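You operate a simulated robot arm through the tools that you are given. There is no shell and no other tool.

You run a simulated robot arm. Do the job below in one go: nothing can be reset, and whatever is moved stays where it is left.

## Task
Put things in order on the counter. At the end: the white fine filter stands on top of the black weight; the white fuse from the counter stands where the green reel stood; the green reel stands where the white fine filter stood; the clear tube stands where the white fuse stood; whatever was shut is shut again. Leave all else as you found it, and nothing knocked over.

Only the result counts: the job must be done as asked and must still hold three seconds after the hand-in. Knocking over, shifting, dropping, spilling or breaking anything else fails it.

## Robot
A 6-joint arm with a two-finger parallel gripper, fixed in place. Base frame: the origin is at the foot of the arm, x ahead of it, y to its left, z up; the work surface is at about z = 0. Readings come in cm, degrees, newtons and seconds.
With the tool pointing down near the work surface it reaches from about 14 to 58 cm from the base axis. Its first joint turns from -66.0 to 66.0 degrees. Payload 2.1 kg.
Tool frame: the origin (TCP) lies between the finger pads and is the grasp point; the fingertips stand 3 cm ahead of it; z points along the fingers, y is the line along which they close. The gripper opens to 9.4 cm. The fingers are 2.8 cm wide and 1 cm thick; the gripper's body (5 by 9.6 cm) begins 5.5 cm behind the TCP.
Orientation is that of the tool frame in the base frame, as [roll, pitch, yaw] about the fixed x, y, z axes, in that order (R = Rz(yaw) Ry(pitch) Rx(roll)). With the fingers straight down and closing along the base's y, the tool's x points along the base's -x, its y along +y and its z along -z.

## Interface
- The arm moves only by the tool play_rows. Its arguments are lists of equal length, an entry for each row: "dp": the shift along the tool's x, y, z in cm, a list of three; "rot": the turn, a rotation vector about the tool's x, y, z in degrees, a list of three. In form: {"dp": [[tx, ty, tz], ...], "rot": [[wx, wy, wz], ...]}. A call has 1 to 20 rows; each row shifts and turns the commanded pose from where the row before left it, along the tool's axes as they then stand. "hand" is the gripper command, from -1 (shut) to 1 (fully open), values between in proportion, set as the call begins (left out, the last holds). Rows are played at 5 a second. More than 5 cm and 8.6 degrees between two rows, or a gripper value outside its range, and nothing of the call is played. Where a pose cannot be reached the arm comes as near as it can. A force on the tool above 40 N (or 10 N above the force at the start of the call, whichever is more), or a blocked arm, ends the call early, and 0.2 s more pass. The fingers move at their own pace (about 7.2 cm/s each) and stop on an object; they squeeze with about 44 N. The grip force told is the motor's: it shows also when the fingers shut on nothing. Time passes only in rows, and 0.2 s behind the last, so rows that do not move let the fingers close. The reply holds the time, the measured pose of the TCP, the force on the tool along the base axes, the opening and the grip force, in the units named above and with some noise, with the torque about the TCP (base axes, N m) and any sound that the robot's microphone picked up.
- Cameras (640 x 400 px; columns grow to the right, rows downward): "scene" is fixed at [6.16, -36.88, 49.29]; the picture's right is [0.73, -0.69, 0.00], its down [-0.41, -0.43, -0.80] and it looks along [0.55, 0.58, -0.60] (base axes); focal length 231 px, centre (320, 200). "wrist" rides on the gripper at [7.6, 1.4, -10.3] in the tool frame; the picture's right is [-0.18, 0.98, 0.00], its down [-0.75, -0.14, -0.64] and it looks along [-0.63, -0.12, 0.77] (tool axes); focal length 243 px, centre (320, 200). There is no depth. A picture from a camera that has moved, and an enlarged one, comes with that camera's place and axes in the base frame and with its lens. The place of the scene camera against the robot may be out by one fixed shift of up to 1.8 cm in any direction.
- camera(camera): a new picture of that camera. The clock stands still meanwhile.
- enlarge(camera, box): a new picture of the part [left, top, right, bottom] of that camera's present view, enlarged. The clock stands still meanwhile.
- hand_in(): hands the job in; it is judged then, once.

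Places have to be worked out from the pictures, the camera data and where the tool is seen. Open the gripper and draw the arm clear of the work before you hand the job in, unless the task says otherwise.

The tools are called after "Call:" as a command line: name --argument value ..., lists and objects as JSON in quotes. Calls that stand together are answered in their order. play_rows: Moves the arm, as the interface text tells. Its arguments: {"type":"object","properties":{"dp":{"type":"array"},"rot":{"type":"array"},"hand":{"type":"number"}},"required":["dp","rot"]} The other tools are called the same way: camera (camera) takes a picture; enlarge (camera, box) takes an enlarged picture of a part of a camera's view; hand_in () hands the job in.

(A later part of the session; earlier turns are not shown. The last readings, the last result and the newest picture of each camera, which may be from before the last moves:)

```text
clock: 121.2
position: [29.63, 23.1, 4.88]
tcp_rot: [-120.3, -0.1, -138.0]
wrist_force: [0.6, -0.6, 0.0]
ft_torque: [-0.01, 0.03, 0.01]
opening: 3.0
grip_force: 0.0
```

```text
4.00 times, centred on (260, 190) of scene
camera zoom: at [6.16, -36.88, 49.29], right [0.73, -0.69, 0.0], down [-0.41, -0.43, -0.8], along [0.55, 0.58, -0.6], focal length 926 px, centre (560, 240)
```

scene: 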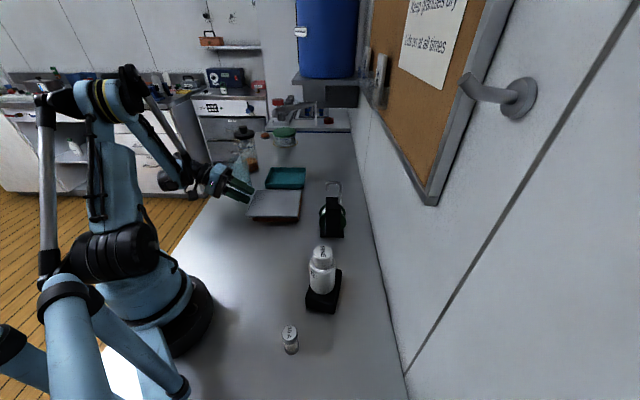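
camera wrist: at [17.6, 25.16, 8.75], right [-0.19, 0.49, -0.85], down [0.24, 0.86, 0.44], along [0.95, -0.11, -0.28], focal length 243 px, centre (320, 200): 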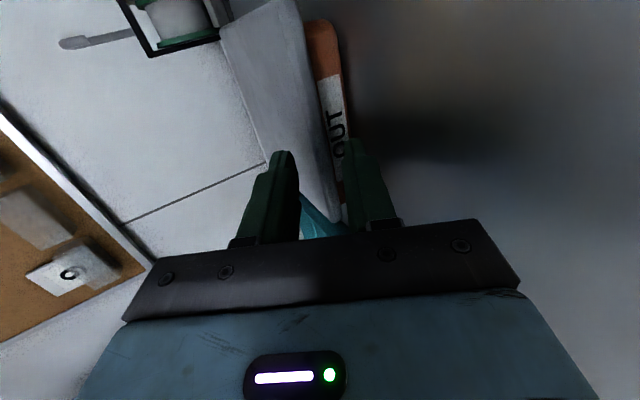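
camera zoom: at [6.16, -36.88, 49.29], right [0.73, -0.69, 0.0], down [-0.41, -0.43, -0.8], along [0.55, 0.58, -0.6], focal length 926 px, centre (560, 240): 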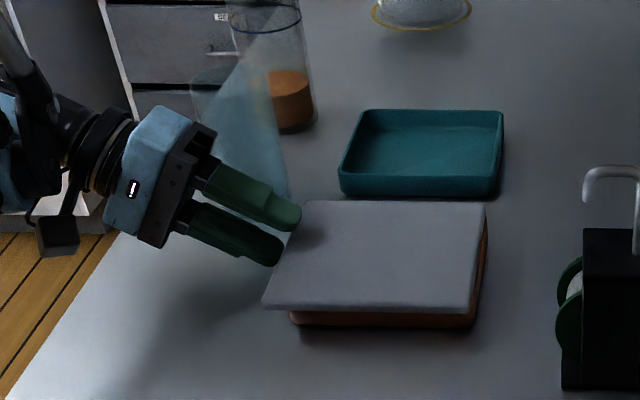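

The lid's edge lies between the two fingers, with the lower one just below the lid level. I lower 0.3 more and move forward under the overhang by 0.7 first.

Call:
play_rows --dp '[[0, 0.26, 0.15], [0, -0.175, 0.303], [0, -0.175, 0.303], [0, 0, 0]]' --rot '[[0, 0, 0], [0, 0, 0], [0, 0, 0], [0, 0, 0]]'

Call:
enlarge --camera "wrist" --box '[230, 60, 430, 240]'

Call:
enlarge --camera "scene" --box '[230, 160, 310, 230]'

```text
clock: 122.2
position: [30.05, 22.52, 4.63]
tcp_rot: [-120.1, -0.1, -137.9]
wrist_force: [-0.8, -0.4, 0.4]
ft_torque: [0.02, 0.02, 0.02]
opening: 3.01
grip_force: 0.1
```

```text
2.22 times, centred on (330, 150) of wrist
camera zoom: at [18.05, 24.66, 8.51], right [-0.19, 0.49, -0.85], down [0.24, 0.86, 0.44], along [0.95, -0.11, -0.28], focal length 539 px, centre (298, 311)
```

zoom: 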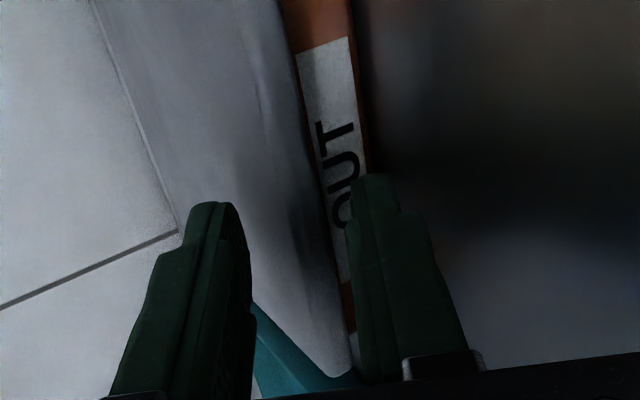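

```text
5.71 times, centred on (270, 195) of scene
camera zoom: at [6.16, -36.88, 49.29], right [0.73, -0.69, 0.0], down [-0.41, -0.43, -0.8], along [0.55, 0.58, -0.6], focal length 1322 px, centre (606, 229)
```

zoom: 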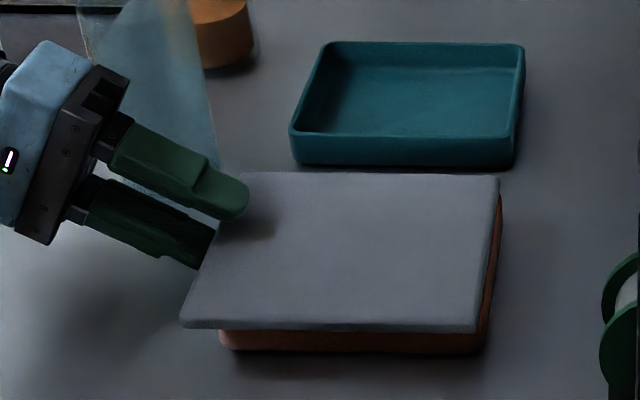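

The lower finger is entering under the lid. I go forward 0.7 more.

Call:
play_rows --dp '[[0, -0.175, 0.303], [0, -0.175, 0.303], [0, 0, 0]]' --rot '[[0, 0, 0], [0, 0, 0], [0, 0, 0]]'

Call:
enlarge --camera "wrist" --box '[230, 60, 430, 240]'

Call:
enlarge --camera "scene" --box '[230, 160, 310, 230]'

```text
clock: 123.0
position: [30.44, 22.01, 4.72]
tcp_rot: [-120.2, -0.1, -138.0]
wrist_force: [-0.4, 0.5, 0.5]
ft_torque: [0.02, -0.03, 0.01]
opening: 2.99
grip_force: 0.0
```

```text
2.22 times, centred on (330, 150) of wrist
camera zoom: at [18.5, 24.11, 8.56], right [-0.19, 0.49, -0.85], down [0.24, 0.86, 0.44], along [0.95, -0.12, -0.28], focal length 539 px, centre (298, 311)
```

zoom: 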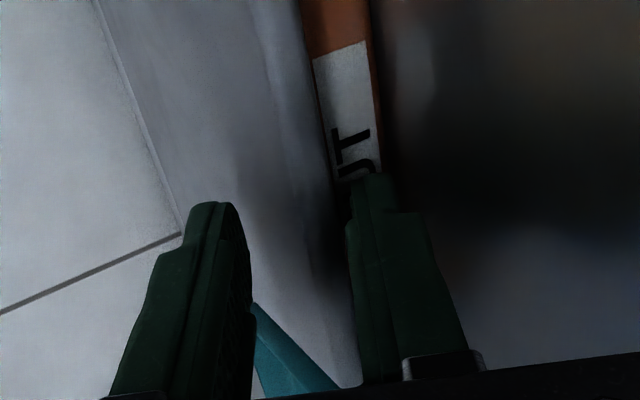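

```text
5.71 times, centred on (270, 195) of scene
camera zoom: at [6.16, -36.88, 49.29], right [0.73, -0.69, 0.0], down [-0.41, -0.43, -0.8], along [0.55, 0.58, -0.6], focal length 1322 px, centre (606, 229)
```

zoom: 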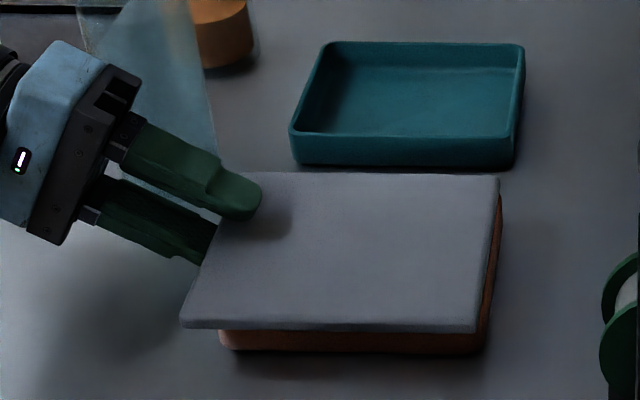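

Nearly full overlap. I advance 0.15 more and close the gripper on the lid's edge.

Call:
play_rows --dp '[[0, -0.075, 0.13], [0, 0, 0]]' --rot '[[0, 0, 0], [0, 0, 0]]'

Call:
play_rows --dp '[[0, 0, 0], [0, 0, 0], [0, 0, 0], [0, 0, 0]]' --rot '[[0, 0, 0], [0, 0, 0], [0, 0, 0], [0, 0, 0]]' --hand -1

Call:
enlarge --camera "wrist" --box '[230, 60, 430, 240]'

Call:
enlarge --camera "scene" --box '[230, 160, 310, 230]'

```text
clock: 123.6
position: [30.61, 21.83, 4.7]
tcp_rot: [-120.1, -0.1, -138.1]
wrist_force: [0.7, -0.3, 0.0]
ft_torque: [0.03, -0.03, -0.02]
opening: 3.01
grip_force: 0.1
```

```text
clock: 124.6
position: [30.36, 22.1, 4.56]
tcp_rot: [-120.4, -0.2, -137.8]
wrist_force: [-21.8, 20.2, -3.1]
ft_torque: [-0.19, 0.5, 0.45]
opening: 1.78
grip_force: 44.1
```

```text
2.22 times, centred on (330, 150) of wrist
camera zoom: at [18.52, 24.06, 8.53], right [-0.2, 0.49, -0.85], down [0.24, 0.86, 0.44], along [0.95, -0.11, -0.29], focal length 539 px, centre (298, 311)
```

zoom: 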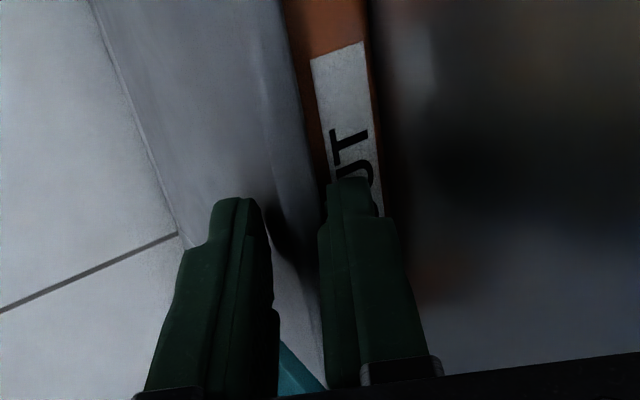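

```text
5.71 times, centred on (270, 195) of scene
camera zoom: at [6.16, -36.88, 49.29], right [0.73, -0.69, 0.0], down [-0.41, -0.43, -0.8], along [0.55, 0.58, -0.6], focal length 1322 px, centre (606, 229)
```

zoom: 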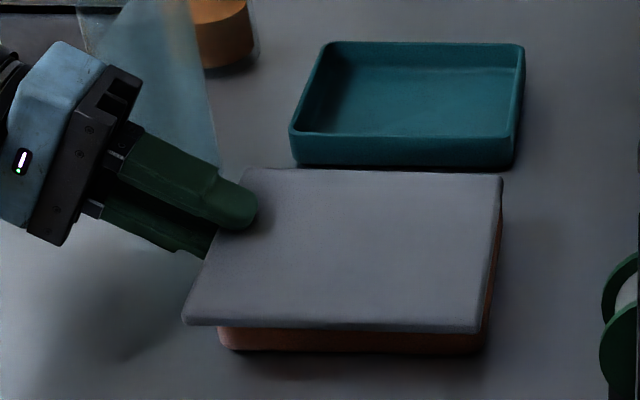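

The edge is pinched (opening 1.78 cm) and the NW side is slightly raised. I relieve the forward push and lift by 1 cm.

Call:
play_rows --dp '[[0, 0.15, -0.26], [0, -0.43, -0.25], [0, -0.43, -0.25], [0, 0, 0]]' --rot '[[0, 0, 0], [0, 0, 0], [0, 0, 0], [0, 0, 0]]'

Call:
enlarge --camera "wrist" --box '[230, 60, 430, 240]'

Call:
enlarge --camera "scene" --box '[230, 150, 310, 230]'

```text
clock: 125.6
position: [30.46, 22.16, 5.73]
tcp_rot: [-120.2, -0.1, -138.0]
wrist_force: [2.3, -0.1, 3.6]
ft_torque: [-0.76, -0.37, 0.3]
opening: 1.59
grip_force: 44.2
```

```text
2.22 times, centred on (330, 150) of wrist
camera zoom: at [18.43, 24.22, 9.59], right [-0.19, 0.49, -0.85], down [0.24, 0.86, 0.44], along [0.95, -0.12, -0.28], focal length 539 px, centre (298, 311)
```

zoom: 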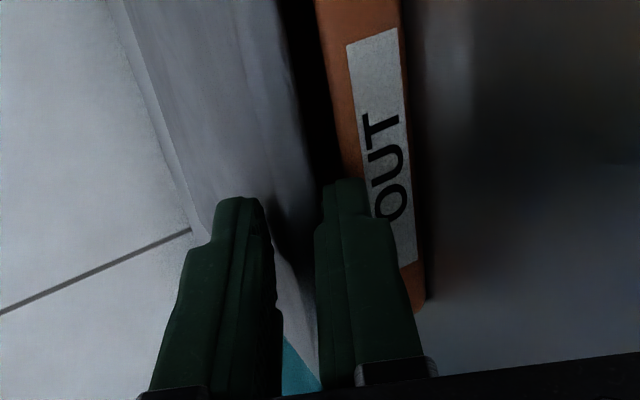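

```text
5.00 times, centred on (270, 190) of scene
camera zoom: at [6.16, -36.88, 49.29], right [0.73, -0.69, 0.0], down [-0.41, -0.43, -0.8], along [0.55, 0.58, -0.6], focal length 1157 px, centre (570, 250)
```

zoom: 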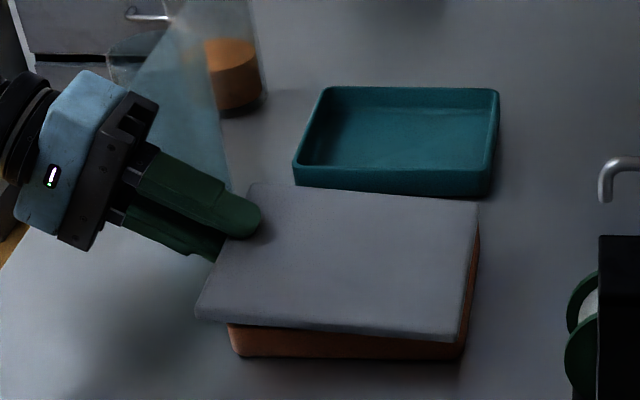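

It works: the lid pivots on its SE end. I keep lifting along the arc and look inside.

Call:
play_rows --dp '[[0, -1.07, -0.42], [0, -1.1, -0.43], [0, -1.15, -0.3], [0, 0, 0]]' --rot '[[0, 0, 0], [0, 0, 0], [0, 0, 0], [0, 0, 0]]'

Call:
enlarge --camera "wrist" --box '[230, 0, 500, 240]'

Call:
enlarge --camera "scene" --box '[230, 140, 320, 230]'

```text
clock: 126.6
position: [31.08, 21.68, 9.02]
tcp_rot: [-120.1, -0.1, -138.0]
wrist_force: [-0.8, 1.9, 3.8]
ft_torque: [-0.59, -0.2, -0.01]
opening: 1.2
grip_force: 43.9
```

```text
1.67 times, centred on (365, 120) of wrist
camera zoom: at [19.0, 23.8, 13.0], right [-0.19, 0.49, -0.85], down [0.24, 0.86, 0.44], along [0.95, -0.11, -0.28], focal length 404 px, centre (245, 333)
```

zoom: 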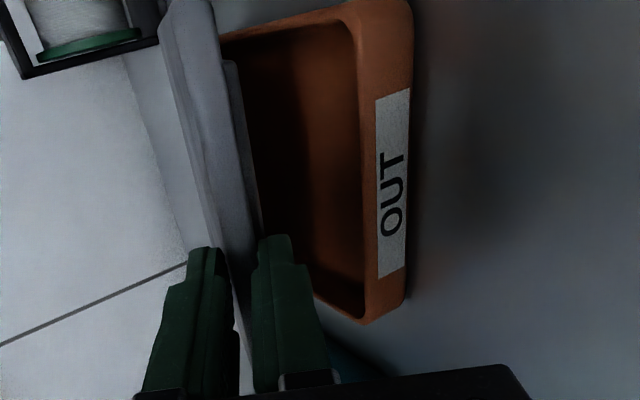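

```text
4.44 times, centred on (275, 185) of scene
camera zoom: at [6.16, -36.88, 49.29], right [0.73, -0.69, 0.0], down [-0.41, -0.43, -0.8], along [0.55, 0.58, -0.6], focal length 1028 px, centre (520, 267)
```

zoom: 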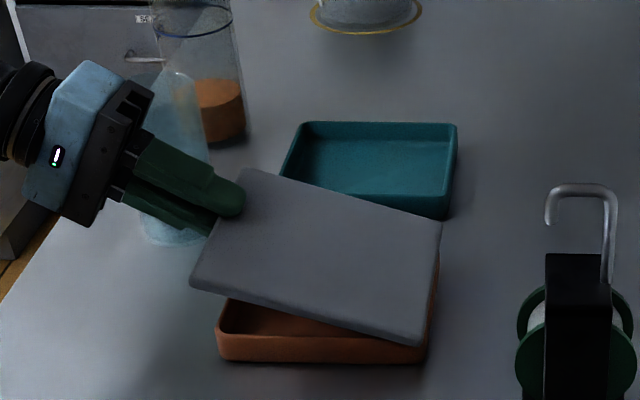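

The box is opening; the visible part looks empty so far. I lift further to see the whole inside.

Call:
play_rows --dp '[[0, -1.3, -0.1], [0, -1.35, -0.05], [0, 0, 0]]' --rot '[[0, 0, 0], [0, 0, 0], [0, 0, 0]]'

Call:
camera --camera "wrist"

Call:
enlarge --camera "wrist" --box '[250, 0, 450, 200]'

Call:
enlarge --camera "scene" --box '[230, 140, 320, 230]'

```text
clock: 127.4
position: [31.73, 20.55, 11.59]
tcp_rot: [-120.1, -0.1, -138.0]
wrist_force: [0.5, -0.3, 0.2]
ft_torque: [-0.26, -0.13, 0.12]
opening: 1.03
grip_force: 44.5
```

```text
taken
camera wrist: at [19.81, 22.79, 15.37], right [-0.19, 0.49, -0.85], down [0.24, 0.86, 0.44], along [0.95, -0.11, -0.28], focal length 243 px, centre (320, 200)
```

wrist: 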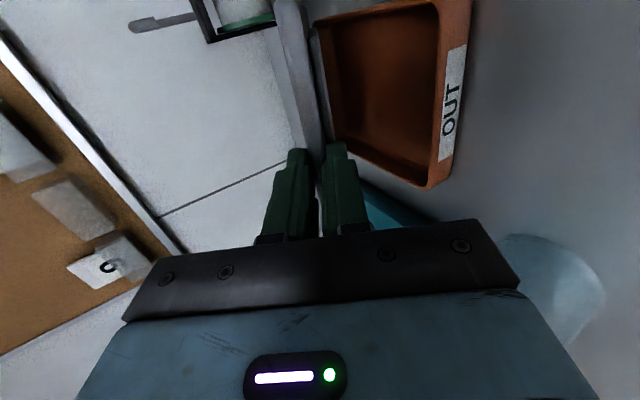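

```text
2.00 times, centred on (350, 100) of wrist
camera zoom: at [19.81, 22.79, 15.37], right [-0.19, 0.49, -0.85], down [0.24, 0.86, 0.44], along [0.95, -0.11, -0.28], focal length 485 px, centre (260, 400)
```

zoom: 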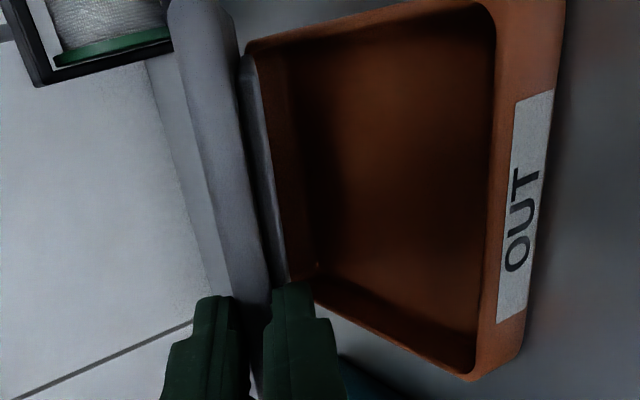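

```text
4.44 times, centred on (275, 185) of scene
camera zoom: at [6.16, -36.88, 49.29], right [0.73, -0.69, 0.0], down [-0.41, -0.43, -0.8], along [0.55, 0.58, -0.6], focal length 1028 px, centre (520, 267)
```

zoom: 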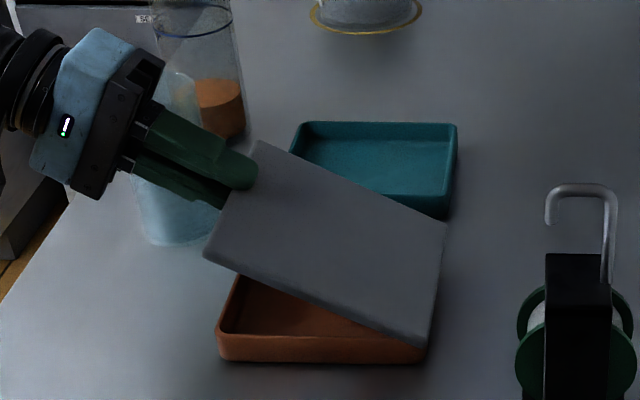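

The OUT box looks empty, but a clear tube could be hard to see. I enlarge the interior strongly.

Call:
enlarge --camera "wrist" --box '[300, 0, 400, 100]'

Call:
enlarge --camera "wrist" --box '[360, 0, 460, 100]'

Call:
enlarge --camera "wrist" --box '[330, 90, 450, 190]'

Call:
enlarge --camera "scene" --box '[250, 185, 320, 230]'

```text
4.00 times, centred on (350, 50) of wrist
camera zoom: at [19.81, 22.79, 15.37], right [-0.19, 0.49, -0.85], down [0.24, 0.86, 0.44], along [0.95, -0.11, -0.28], focal length 970 px, centre (200, 800)
```

zoom: 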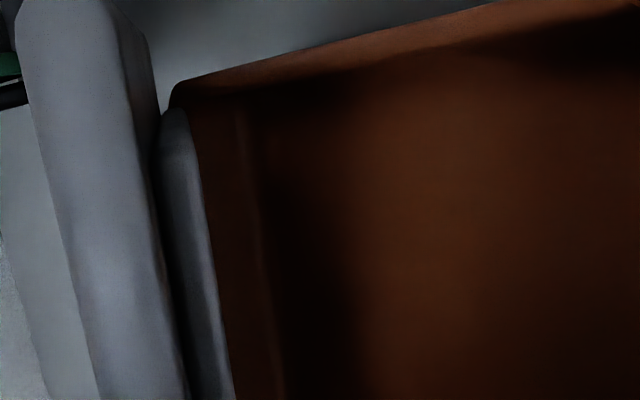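

```text
4.00 times, centred on (410, 50) of wrist
camera zoom: at [19.81, 22.79, 15.37], right [-0.19, 0.49, -0.85], down [0.24, 0.86, 0.44], along [0.95, -0.11, -0.28], focal length 970 px, centre (-40, 800)
```

zoom: 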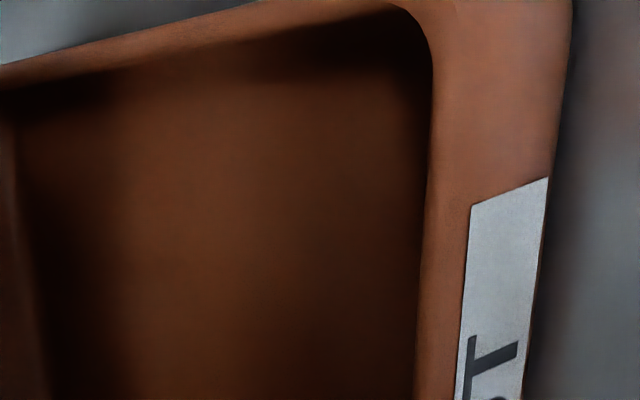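

```text
4.00 times, centred on (390, 140) of wrist
camera zoom: at [19.81, 22.79, 15.37], right [-0.19, 0.49, -0.85], down [0.24, 0.86, 0.44], along [0.95, -0.11, -0.28], focal length 970 px, centre (40, 440)
```

zoom: 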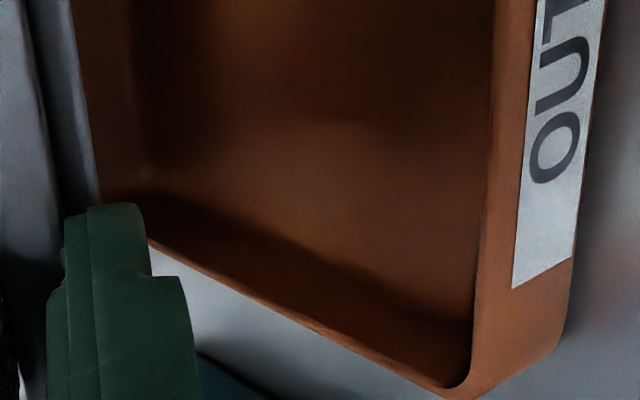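

```text
8.89 times, centred on (285, 208) of scene
camera zoom: at [6.16, -36.88, 49.29], right [0.73, -0.69, 0.0], down [-0.41, -0.43, -0.8], along [0.55, 0.58, -0.6], focal length 2057 px, centre (631, 133)
```

zoom: 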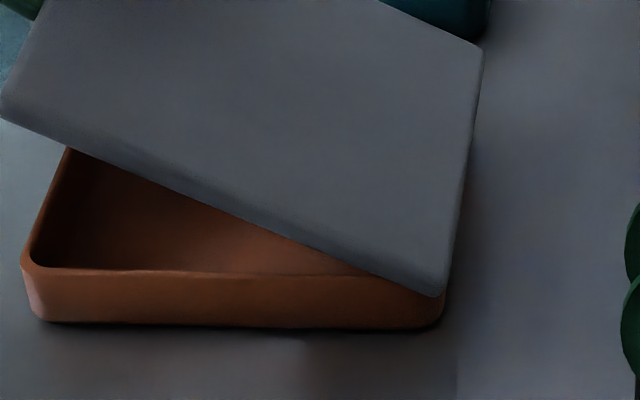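

The OUT box is empty, so the clear tube must be the glass cylinder on the counter. I put the lid back first by reversing the arc.

Call:
play_rows --dp '[[0, 1.35, 0.05], [0, 1.3, 0.1], [0, 1.15, 0.3], [0, 0, 0]]' --rot '[[0, 0, 0], [0, 0, 0], [0, 0, 0], [0, 0, 0]]'

Call:
enlarge --camera "scene" --box '[230, 140, 320, 230]'

```text
clock: 128.4
position: [30.66, 21.84, 7.93]
tcp_rot: [-120.2, -0.1, -137.9]
wrist_force: [0.6, 2.1, 4.8]
ft_torque: [-0.59, -0.2, 0.01]
opening: 1.3
grip_force: 43.8
```

```text
4.44 times, centred on (275, 185) of scene
camera zoom: at [6.16, -36.88, 49.29], right [0.73, -0.69, 0.0], down [-0.41, -0.43, -0.8], along [0.55, 0.58, -0.6], focal length 1028 px, centre (520, 267)
```

zoom: 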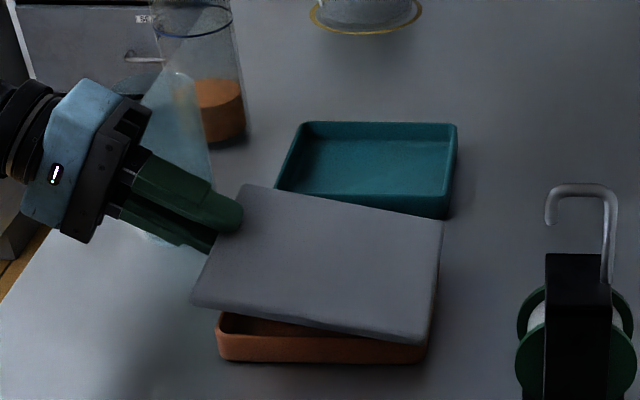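

It follows back well. I continue lowering.

Call:
play_rows --dp '[[0, 0.55, 0.215], [0, 0.55, 0.215], [0, 0.55, 0.215], [0, 0.52, 0.205], [0, 0, 0]]' --rot '[[0, 0, 0], [0, 0, 0], [0, 0, 0], [0, 0, 0], [0, 0, 0]]'

Call:
enlarge --camera "scene" --box '[230, 140, 320, 230]'

Call:
enlarge --camera "wrist" --box '[230, 0, 450, 240]'

```text
clock: 129.6
position: [30.43, 22.02, 5.6]
tcp_rot: [-120.1, -0.1, -138.0]
wrist_force: [-0.7, 0.6, 2.3]
ft_torque: [-0.54, -0.17, -0.07]
opening: 1.37
grip_force: 43.7
```

```text
4.44 times, centred on (275, 185) of scene
camera zoom: at [6.16, -36.88, 49.29], right [0.73, -0.69, 0.0], down [-0.41, -0.43, -0.8], along [0.55, 0.58, -0.6], focal length 1028 px, centre (520, 267)
```

zoom: 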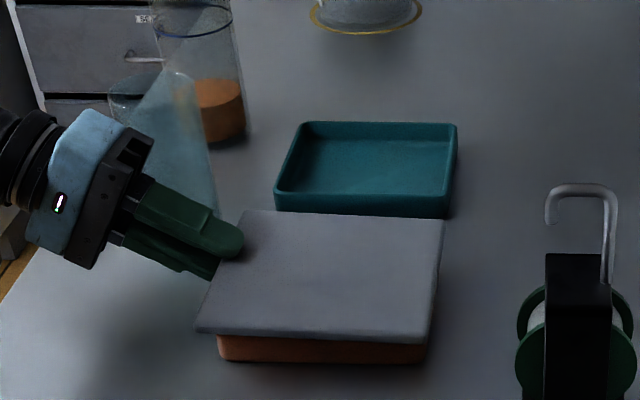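

```text
1.67 times, centred on (340, 120) of wrist
camera zoom: at [18.38, 24.2, 9.49], right [-0.19, 0.49, -0.85], down [0.24, 0.86, 0.44], along [0.95, -0.12, -0.28], focal length 404 px, centre (287, 333)
```

zoom: 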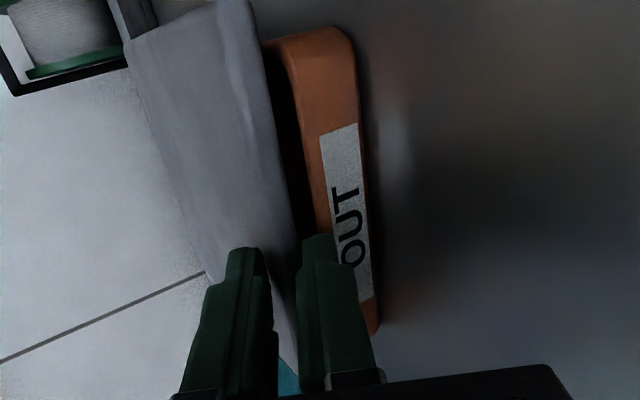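

Almost shut; I lower the last 0.8 cm.

Call:
play_rows --dp '[[0, 0.35, 0.2], [0, 0.35, 0.2], [0, 0, 0]]' --rot '[[0, 0, 0], [0, 0, 0], [0, 0, 0]]'

Call:
enlarge --camera "scene" --box '[230, 150, 320, 230]'

Call:
enlarge --camera "wrist" --box '[230, 0, 450, 240]'

```text
clock: 130.4
position: [30.36, 22.06, 4.89]
tcp_rot: [-119.9, -0.1, -137.9]
wrist_force: [2.2, 1.0, 22.4]
ft_torque: [-1.65, 0.42, 0.12]
opening: 1.45
grip_force: 44.1
```

```text
5.00 times, centred on (275, 190) of scene
camera zoom: at [6.15, -36.88, 49.29], right [0.73, -0.69, 0.0], down [-0.41, -0.43, -0.8], along [0.55, 0.58, -0.6], focal length 1157 px, centre (545, 250)
```

zoom: 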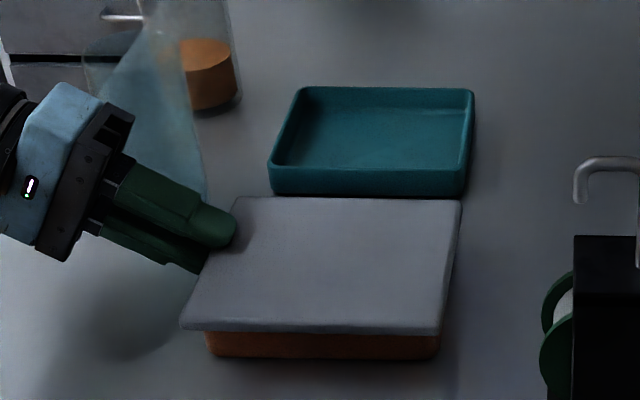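

```text
1.67 times, centred on (340, 120) of wrist
camera zoom: at [18.39, 24.25, 8.77], right [-0.19, 0.49, -0.85], down [0.24, 0.87, 0.44], along [0.95, -0.12, -0.28], focal length 404 px, centre (287, 333)
```

zoom: 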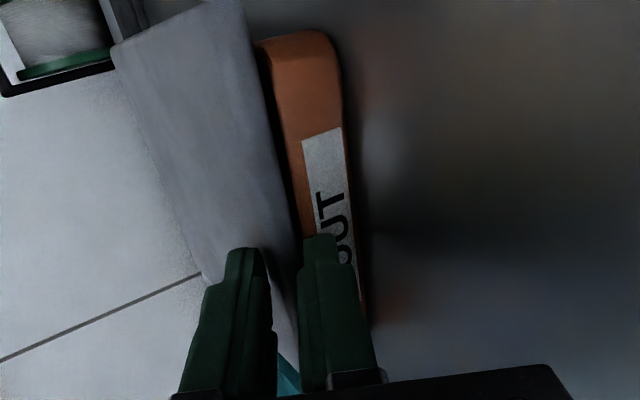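

The tool is pressing down at 22 N, so the lid is either seated or its lip rests on the rim. I open the gripper to 3 cm and look.

Call:
play_rows --dp '[[0, 0, 0], [0, 0, 0], [0, 0, 0]]' --rot '[[0, 0, 0], [0, 0, 0], [0, 0, 0]]' --hand -0.362

Call:
enlarge --camera "scene" --box '[230, 150, 320, 230]'

Call:
enlarge --camera "wrist" --box '[230, 0, 450, 240]'

```text
clock: 131.2
position: [30.34, 22.14, 5.0]
tcp_rot: [-120.2, 0.0, -138.0]
wrist_force: [0.5, 0.2, -0.2]
ft_torque: [0.0, 0.01, -0.01]
opening: 3.0
grip_force: 0.1
```

```text
5.00 times, centred on (275, 190) of scene
camera zoom: at [6.16, -36.88, 49.29], right [0.73, -0.69, 0.0], down [-0.41, -0.43, -0.8], along [0.55, 0.58, -0.6], focal length 1157 px, centre (545, 250)
```

zoom: 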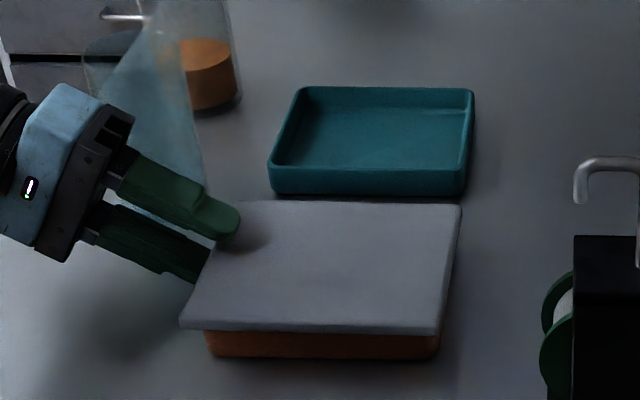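

```text
1.67 times, centred on (340, 120) of wrist
camera zoom: at [18.36, 24.27, 8.71], right [-0.19, 0.49, -0.85], down [0.24, 0.86, 0.44], along [0.95, -0.11, -0.28], focal length 404 px, centre (287, 333)
```

zoom: 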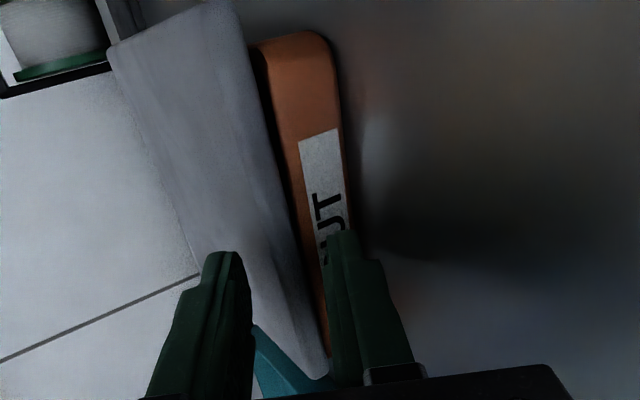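

The lid dropped into its seat. I retreat horizontally from under it, then rise.

Call:
play_rows --dp '[[0, 0.25, -0.433], [0, 0.25, -0.433], [0, 0.15, -0.26], [0, 0, 0]]' --rot '[[0, 0, 0], [0, 0, 0], [0, 0, 0], [0, 0, 0]]'

Call:
enlarge --camera "wrist" --box '[230, 0, 450, 240]'

```text
clock: 132.2
position: [29.48, 23.06, 4.9]
tcp_rot: [-120.2, -0.1, -138.0]
wrist_force: [-0.5, 0.0, -0.3]
ft_torque: [0.0, 0.02, 0.0]
opening: 3.0
grip_force: 0.0
```

```text
1.67 times, centred on (340, 120) of wrist
camera zoom: at [17.5, 25.17, 8.73], right [-0.19, 0.49, -0.85], down [0.24, 0.86, 0.44], along [0.95, -0.12, -0.28], focal length 404 px, centre (287, 333)
```

zoom: 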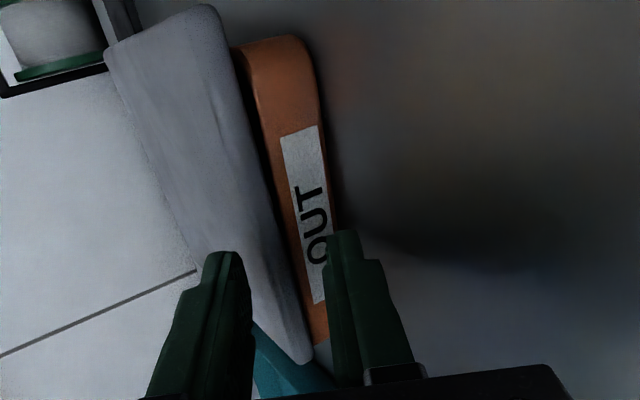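

Clear of the lid. I rise and turn the tool back to pointing down.

Call:
play_rows --dp '[[0, -2.6, -1.5], [0, -3.46, -2.0], [0, -3.46, -2.0], [0, 0, 0], [0, 0, 0], [0, 0, 0], [0, 0, 0], [0, 0, 0], [0, 0, 0], [0, 0, 0], [0, 0, 0], [0, 0, 0]]' --rot '[[0, 0, 0], [0, 0, 0], [0, 0, 0], [-7.5, 0, 0], [-7.5, 0, 0], [-7.5, 0, 0], [-7.5, 0, 0], [-7.5, 0, 0], [-7.5, 0, 0], [-7.5, 0, 0], [-7.7, 0, 0], [0, 0, 0]]' --hand 1

Call:
camera --camera "wrist"

Call:
camera --camera "scene"

```text
clock: 134.8
position: [29.57, 22.99, 15.86]
tcp_rot: [179.4, -0.2, -138.0]
wrist_force: [0.6, 0.5, 0.5]
ft_torque: [0.02, -0.02, 0.01]
opening: 9.37
grip_force: 0.0
```

```text
taken
camera wrist: at [23.05, 19.08, 26.13], right [-0.52, 0.85, 0.01], down [0.66, 0.4, 0.64], along [0.54, 0.34, -0.77], focal length 243 px, centre (320, 200)
```

wrist: 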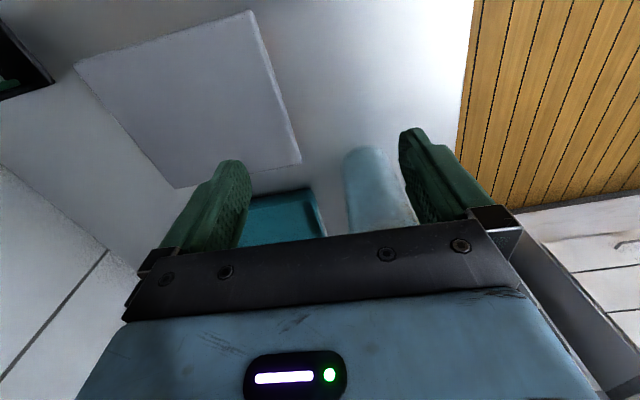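

```text
taken
```

scene: 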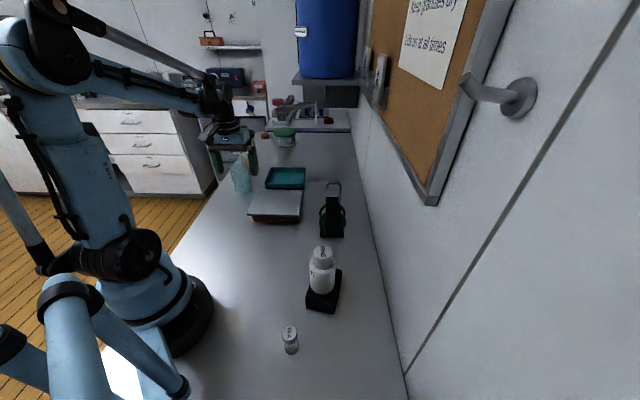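

Now I take a close look at the glass cylinder from above to locate it precisely.

Call:
play_rows --dp '[[-0.37, 1.01, -3], [-0.37, 1.01, -3], [-0.37, 1.01, -3], [-0.37, 1.01, -3], [0, 0, 0]]' --rot '[[0, 0, 0], [0, 0, 0], [0, 0, 0], [0, 0, 0], [0, 0, 0]]'

Call:
camera --camera "wrist"

Call:
enlarge --camera "wrist" --box '[270, 60, 430, 230]'

```text
clock: 136.0
position: [27.93, 27.12, 28.0]
tcp_rot: [179.6, -0.1, -138.0]
wrist_force: [0.0, 0.2, 0.6]
ft_torque: [-0.01, 0.02, -0.04]
opening: 9.38
grip_force: 0.1
```

```text
taken
camera wrist: at [21.35, 23.18, 38.2], right [-0.52, 0.85, 0.01], down [0.66, 0.4, 0.64], along [0.54, 0.34, -0.77], focal length 243 px, centre (320, 200)
```

wrist: 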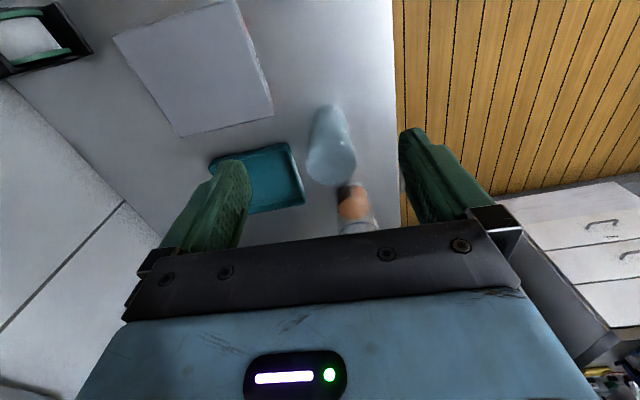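

```text
2.35 times, centred on (350, 145) of wrist
camera zoom: at [21.35, 23.18, 38.2], right [-0.52, 0.85, 0.01], down [0.66, 0.4, 0.64], along [0.54, 0.34, -0.77], focal length 571 px, centre (249, 329)
```

zoom: 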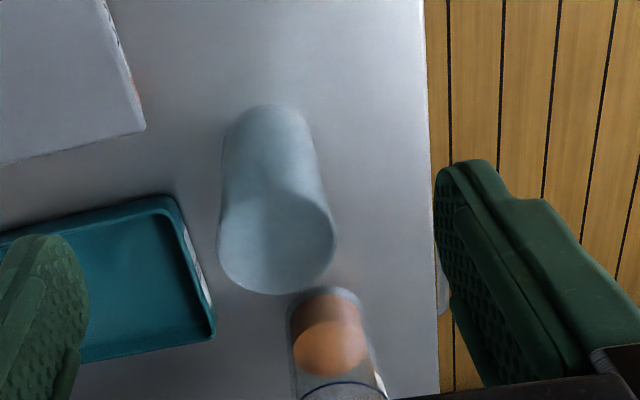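

The glass cylinder is about 6 cm wide and 12.5 tall, centred near (33.5, 32.9); no other clear tube is in sight, so this is it. I move above it and check the alignment.

Call:
play_rows --dp '[[-4, 0.26, 0], [-4, 0.26, 0], [0, 0, 4], [0, 0, 4], [0, 0, 0]]' --rot '[[0, 0, 0], [0, 0, 0], [0, 0, 0], [0, 0, 0], [0, 0, 0]]'

Call:
camera --camera "wrist"

Call:
enlarge --camera "wrist" --box '[230, 20, 430, 220]'

Call:
enlarge --camera "scene" --box '[190, 90, 310, 210]'

```text
clock: 137.2
position: [33.59, 32.84, 19.91]
tcp_rot: [179.6, -0.2, -138.1]
wrist_force: [0.3, -0.2, 0.3]
ft_torque: [-0.02, -0.04, -0.01]
opening: 9.42
grip_force: 0.1
```

```text
taken
camera wrist: at [27.07, 28.92, 29.99], right [-0.52, 0.85, 0.01], down [0.66, 0.4, 0.64], along [0.54, 0.34, -0.77], focal length 243 px, centre (320, 200)
```

wrist: 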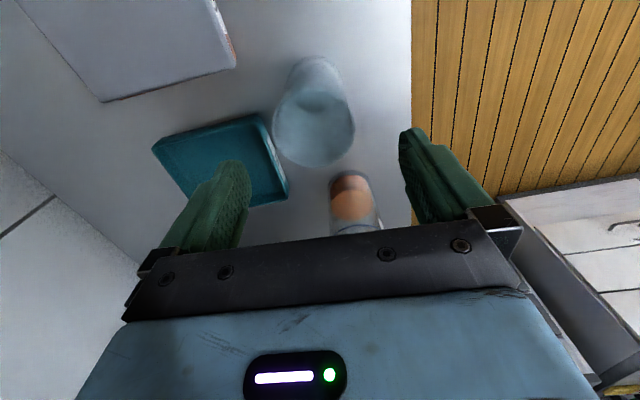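

```text
2.00 times, centred on (330, 120) of wrist
camera zoom: at [27.07, 28.92, 29.99], right [-0.52, 0.85, 0.01], down [0.66, 0.4, 0.64], along [0.54, 0.34, -0.77], focal length 485 px, centre (300, 360)
```

zoom: 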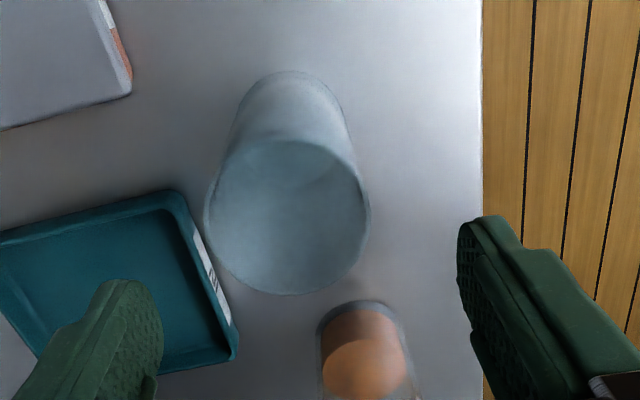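

```text
3.33 times, centred on (250, 150) of scene
camera zoom: at [6.16, -36.88, 49.29], right [0.73, -0.69, 0.0], down [-0.41, -0.43, -0.8], along [0.55, 0.58, -0.6], focal length 771 px, centre (553, 367)
```

zoom: 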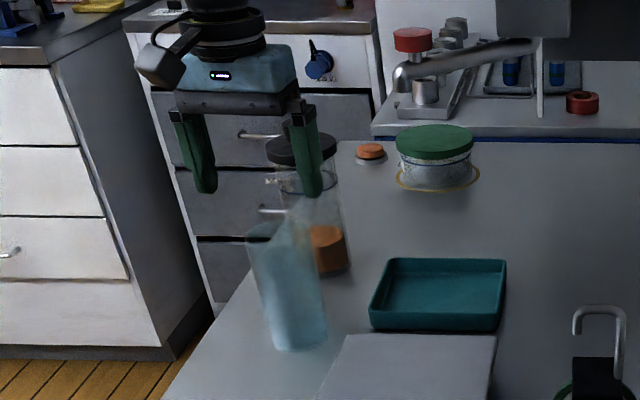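

The glass is centred within 0.2 cm between the fingers. I descend to z ≈ 8 around it.

Call:
play_rows --dp '[[0, 0, 2.5], [0, 0, 2.5], [0, 0, 2.5], [0, 0, 2.5], [0, 0, 1.8], [0, 0, 0]]' --rot '[[0, 0, 0], [0, 0, 0], [0, 0, 0], [0, 0, 0], [0, 0, 0], [0, 0, 0]]'

Call:
camera --camera "wrist"

Call:
enlarge --camera "scene" --box '[190, 90, 310, 210]'

```text
clock: 138.6
position: [33.55, 32.85, 8.08]
tcp_rot: [179.6, -0.1, -138.0]
wrist_force: [0.3, -0.2, -0.4]
ft_torque: [0.0, 0.0, 0.03]
opening: 9.4
grip_force: 0.0
```

```text
taken
camera wrist: at [27.07, 28.91, 18.2], right [-0.52, 0.85, 0.01], down [0.66, 0.4, 0.64], along [0.54, 0.34, -0.77], focal length 243 px, centre (320, 200)
```

wrist: 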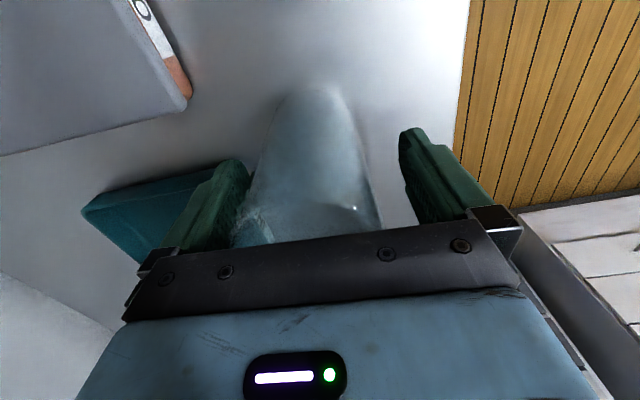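

```text
3.33 times, centred on (250, 150) of scene
camera zoom: at [6.16, -36.88, 49.29], right [0.73, -0.69, 0.0], down [-0.41, -0.43, -0.8], along [0.55, 0.58, -0.6], focal length 771 px, centre (553, 367)
```

zoom: 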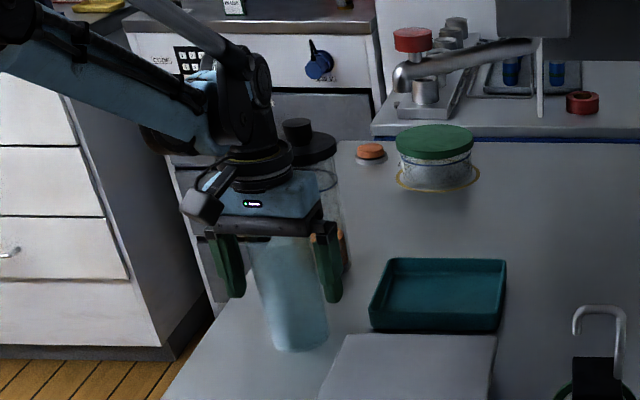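

Well placed around the glass, palm above the rim. I close the gripper on it.

Call:
play_rows --dp '[[0, 0, 0], [0, 0, 0], [0, 0, 0], [0, 0, 0]]' --rot '[[0, 0, 0], [0, 0, 0], [0, 0, 0], [0, 0, 0]]' --hand -1

Call:
camera --camera "wrist"

```text
clock: 139.6
position: [33.58, 32.83, 8.02]
tcp_rot: [179.7, -0.1, -137.9]
wrist_force: [-0.8, -0.5, 0.6]
ft_torque: [-0.01, -0.05, 0.0]
opening: 6.28
grip_force: 44.0
```

```text
taken
camera wrist: at [27.07, 28.92, 18.23], right [-0.52, 0.85, 0.01], down [0.66, 0.4, 0.64], along [0.54, 0.34, -0.77], focal length 243 px, centre (320, 200)
```

wrist: 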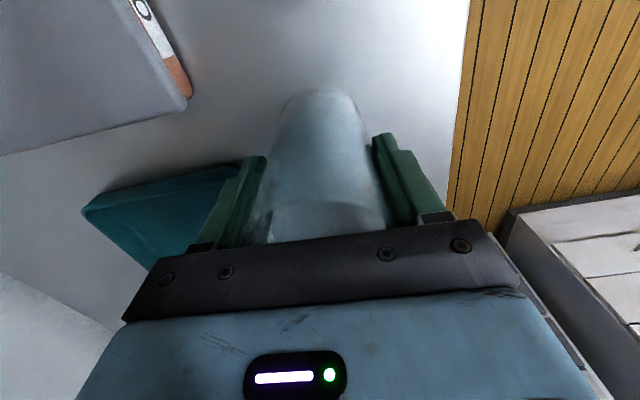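

Gripped at 6.28 cm. I lift it by 2 cm and check.

Call:
play_rows --dp '[[0, 0, -0.5], [0, 0, -0.5], [0, 0, -1], [0, 0, 0]]' --rot '[[0, 0, 0], [0, 0, 0], [0, 0, 0], [0, 0, 0]]'

Call:
camera --camera "wrist"

Call:
enlarge --camera "scene" --box '[190, 90, 310, 210]'

```text
clock: 140.6
position: [33.47, 32.77, 10.23]
tcp_rot: [179.7, -0.1, -138.1]
wrist_force: [0.7, 1.2, -0.5]
ft_torque: [0.03, 0.01, -0.01]
opening: 6.28
grip_force: 43.6
```

```text
taken
camera wrist: at [27.0, 28.86, 20.39], right [-0.52, 0.85, 0.01], down [0.66, 0.4, 0.64], along [0.54, 0.34, -0.77], focal length 243 px, centre (320, 200)
```

wrist: 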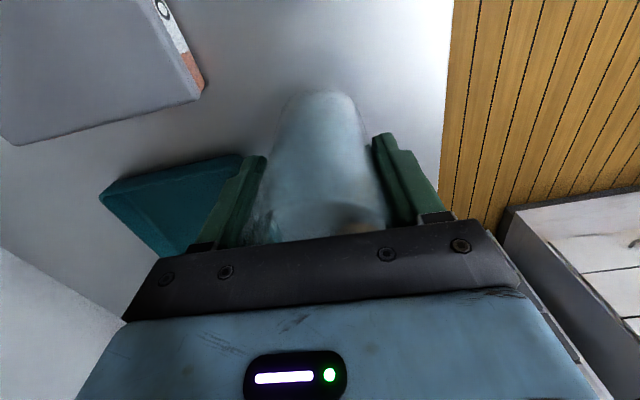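

```text
3.33 times, centred on (250, 150) of scene
camera zoom: at [6.16, -36.88, 49.29], right [0.73, -0.69, 0.0], down [-0.41, -0.43, -0.8], along [0.55, 0.58, -0.6], focal length 771 px, centre (553, 367)
```

zoom: 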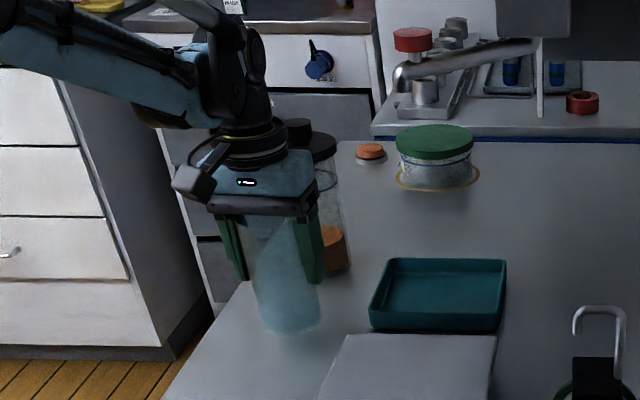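

The glass comes along, so it is the movable clear tube. I lift it more and carry it to above the fuse's old spot (18.5, 11.45).

Call:
play_rows --dp '[[0, 0, -2.5], [0, 0, -2.5], [3.62, -0.83, 0], [3.62, -0.83, 0], [3.62, -0.83, 0], [3.62, -0.83, 0], [3.62, -0.83, 0], [3.62, -0.83, 0], [3.62, -0.83, 0], [0, 0, 0], [0, 0, 0]]' --rot '[[0, 0, 0], [0, 0, 0], [0, 0, 0], [0, 0, 0], [0, 0, 0], [0, 0, 0], [0, 0, 0], [0, 0, 0], [0, 0, 0], [0, 0, 0], [0, 0, 0]]'

Call:
camera --camera "wrist"

Call:
camera --camera "scene"

```text
clock: 143.0
position: [18.57, 11.33, 15.05]
tcp_rot: [179.7, -0.1, -138.0]
wrist_force: [0.3, 0.2, -0.4]
ft_torque: [0.01, -0.01, 0.01]
opening: 6.28
grip_force: 43.9
```

```text
taken
camera wrist: at [12.13, 7.49, 25.38], right [-0.52, 0.85, 0.01], down [0.66, 0.4, 0.64], along [0.54, 0.34, -0.77], focal length 243 px, centre (320, 200)
```

wrist: 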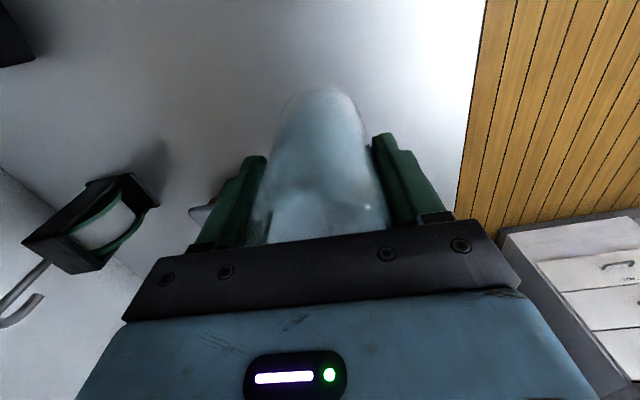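

```text
taken
```

scene: 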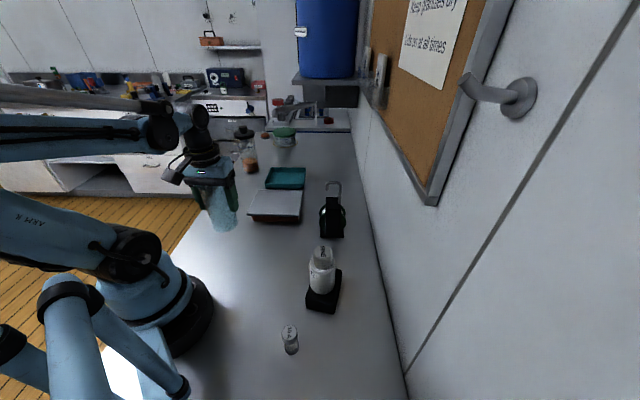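

Above the target. I apply a 0.15 cm correction and lower to just above the counter.

Call:
play_rows --dp '[[0, 0.15, 2.2], [0, 0, 2.2], [0, 0, 1.8], [0, 0, 0.4], [0, 0, 0]]' --rot '[[0, 0, 0], [0, 0, 0], [0, 0, 0], [0, 0, 0], [0, 0, 0]]'

Call:
play_rows --dp '[[0, 0, 0.1], [0, 0, 0]]' --rot '[[0, 0, 0], [0, 0, 0]]'

```text
clock: 144.2
position: [18.41, 11.68, 8.47]
tcp_rot: [179.7, -0.1, -137.9]
wrist_force: [-0.4, 0.4, -0.2]
ft_torque: [-0.03, -0.03, 0.0]
opening: 6.29
grip_force: 43.6
```

```text
clock: 144.8
position: [18.34, 11.73, 8.46]
tcp_rot: [179.7, -0.1, -138.1]
wrist_force: [0.2, -0.5, -0.8]
ft_torque: [0.01, 0.0, 0.0]
opening: 6.27
grip_force: 44.0
```

A tiny correction back and then stepwise to contact.

Call:
play_rows --dp '[[0.09, -0.22, 0.08], [0, 0, 0]]' --rot '[[0, 0, 0], [0, 0, 0]]'

Call:
play_rows --dp '[[0, 0, 0.08], [0, 0, 0]]' --rot '[[0, 0, 0], [0, 0, 0]]'

Call:
play_rows --dp '[[0, 0, 0.06], [0, 0, 0]]' --rot '[[0, 0, 0], [0, 0, 0]]'

```text
clock: 145.4
position: [18.53, 11.43, 8.31]
tcp_rot: [179.7, -0.1, -138.0]
wrist_force: [0.2, -0.3, 0.4]
ft_torque: [0.0, -0.02, 0.04]
opening: 6.25
grip_force: 44.5
```

```text
clock: 146.0
position: [18.66, 11.52, 8.26]
tcp_rot: [179.7, -0.2, -138.0]
wrist_force: [0.2, -0.1, -0.6]
ft_torque: [-0.05, -0.01, 0.0]
opening: 6.28
grip_force: 43.7
```

```text
clock: 146.6
position: [18.68, 11.47, 8.11]
tcp_rot: [179.7, -0.1, -138.0]
wrist_force: [-0.8, -0.2, -0.6]
ft_torque: [0.0, -0.02, -0.01]
opening: 6.29
grip_force: 44.1
```

Call:
play_rows --dp '[[0, 0, 0.05], [0, 0, 0]]' --rot '[[0, 0, 0], [0, 0, 0]]'

Call:
play_rows --dp '[[0, 0, 0.05], [0, 0, 0]]' --rot '[[0, 0, 0], [0, 0, 0]]'

```text
clock: 147.2
position: [18.69, 11.36, 8.09]
tcp_rot: [179.7, -0.1, -138.0]
wrist_force: [-0.2, 0.3, -1.0]
ft_torque: [0.0, 0.0, 0.0]
opening: 6.28
grip_force: 44.0
```

```text
clock: 147.8
position: [18.56, 11.56, 8.09]
tcp_rot: [179.7, -0.1, -138.0]
wrist_force: [0.5, 0.7, 0.7]
ft_torque: [-0.03, 0.02, 0.02]
opening: 6.27
grip_force: 44.0
```

One more small step at a time until contact shows.

Call:
play_rows --dp '[[0, 0, 0.04], [0, 0, 0]]' --rot '[[0, 0, 0], [0, 0, 0]]'

Call:
enlarge --camera "scene" --box '[180, 160, 280, 260]'

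```text
clock: 148.4
position: [18.56, 11.54, 8.1]
tcp_rot: [179.6, 0.0, -138.0]
wrist_force: [-0.6, -1.3, -0.1]
ft_torque: [-0.01, -0.01, 0.0]
opening: 6.24
grip_force: 44.0
```

```text
4.00 times, centred on (230, 210) of scene
camera zoom: at [6.16, -36.88, 49.29], right [0.73, -0.69, 0.0], down [-0.41, -0.43, -0.8], along [0.55, 0.58, -0.6], focal length 926 px, centre (680, 160)
```

zoom: 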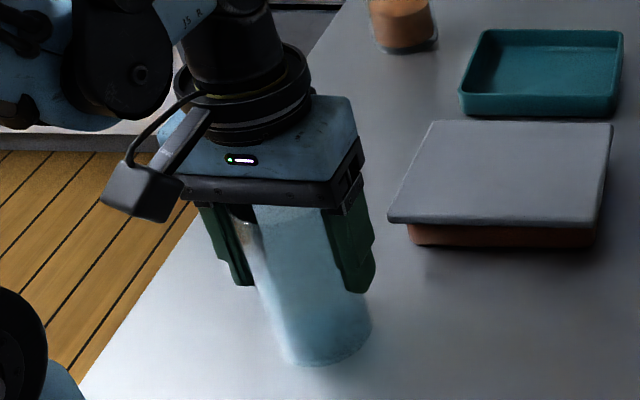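

Call:
play_rows --dp '[[0, 0, 0.04], [0, 0, 0]]' --rot '[[0, 0, 0], [0, 0, 0]]'

Call:
play_rows --dp '[[0, 0, 0.04], [0, 0, 0]]' --rot '[[0, 0, 0], [0, 0, 0]]'

```text
clock: 149.0
position: [18.43, 11.51, 7.9]
tcp_rot: [179.6, -0.2, -138.1]
wrist_force: [-0.3, -0.6, 1.4]
ft_torque: [-0.06, -0.02, 0.03]
opening: 6.28
grip_force: 43.8
```

```text
clock: 149.6
position: [18.58, 11.4, 7.94]
tcp_rot: [179.6, 0.0, -138.0]
wrist_force: [-2.7, -0.9, 18.7]
ft_torque: [-0.42, -0.15, -0.05]
opening: 6.26
grip_force: 44.6
```

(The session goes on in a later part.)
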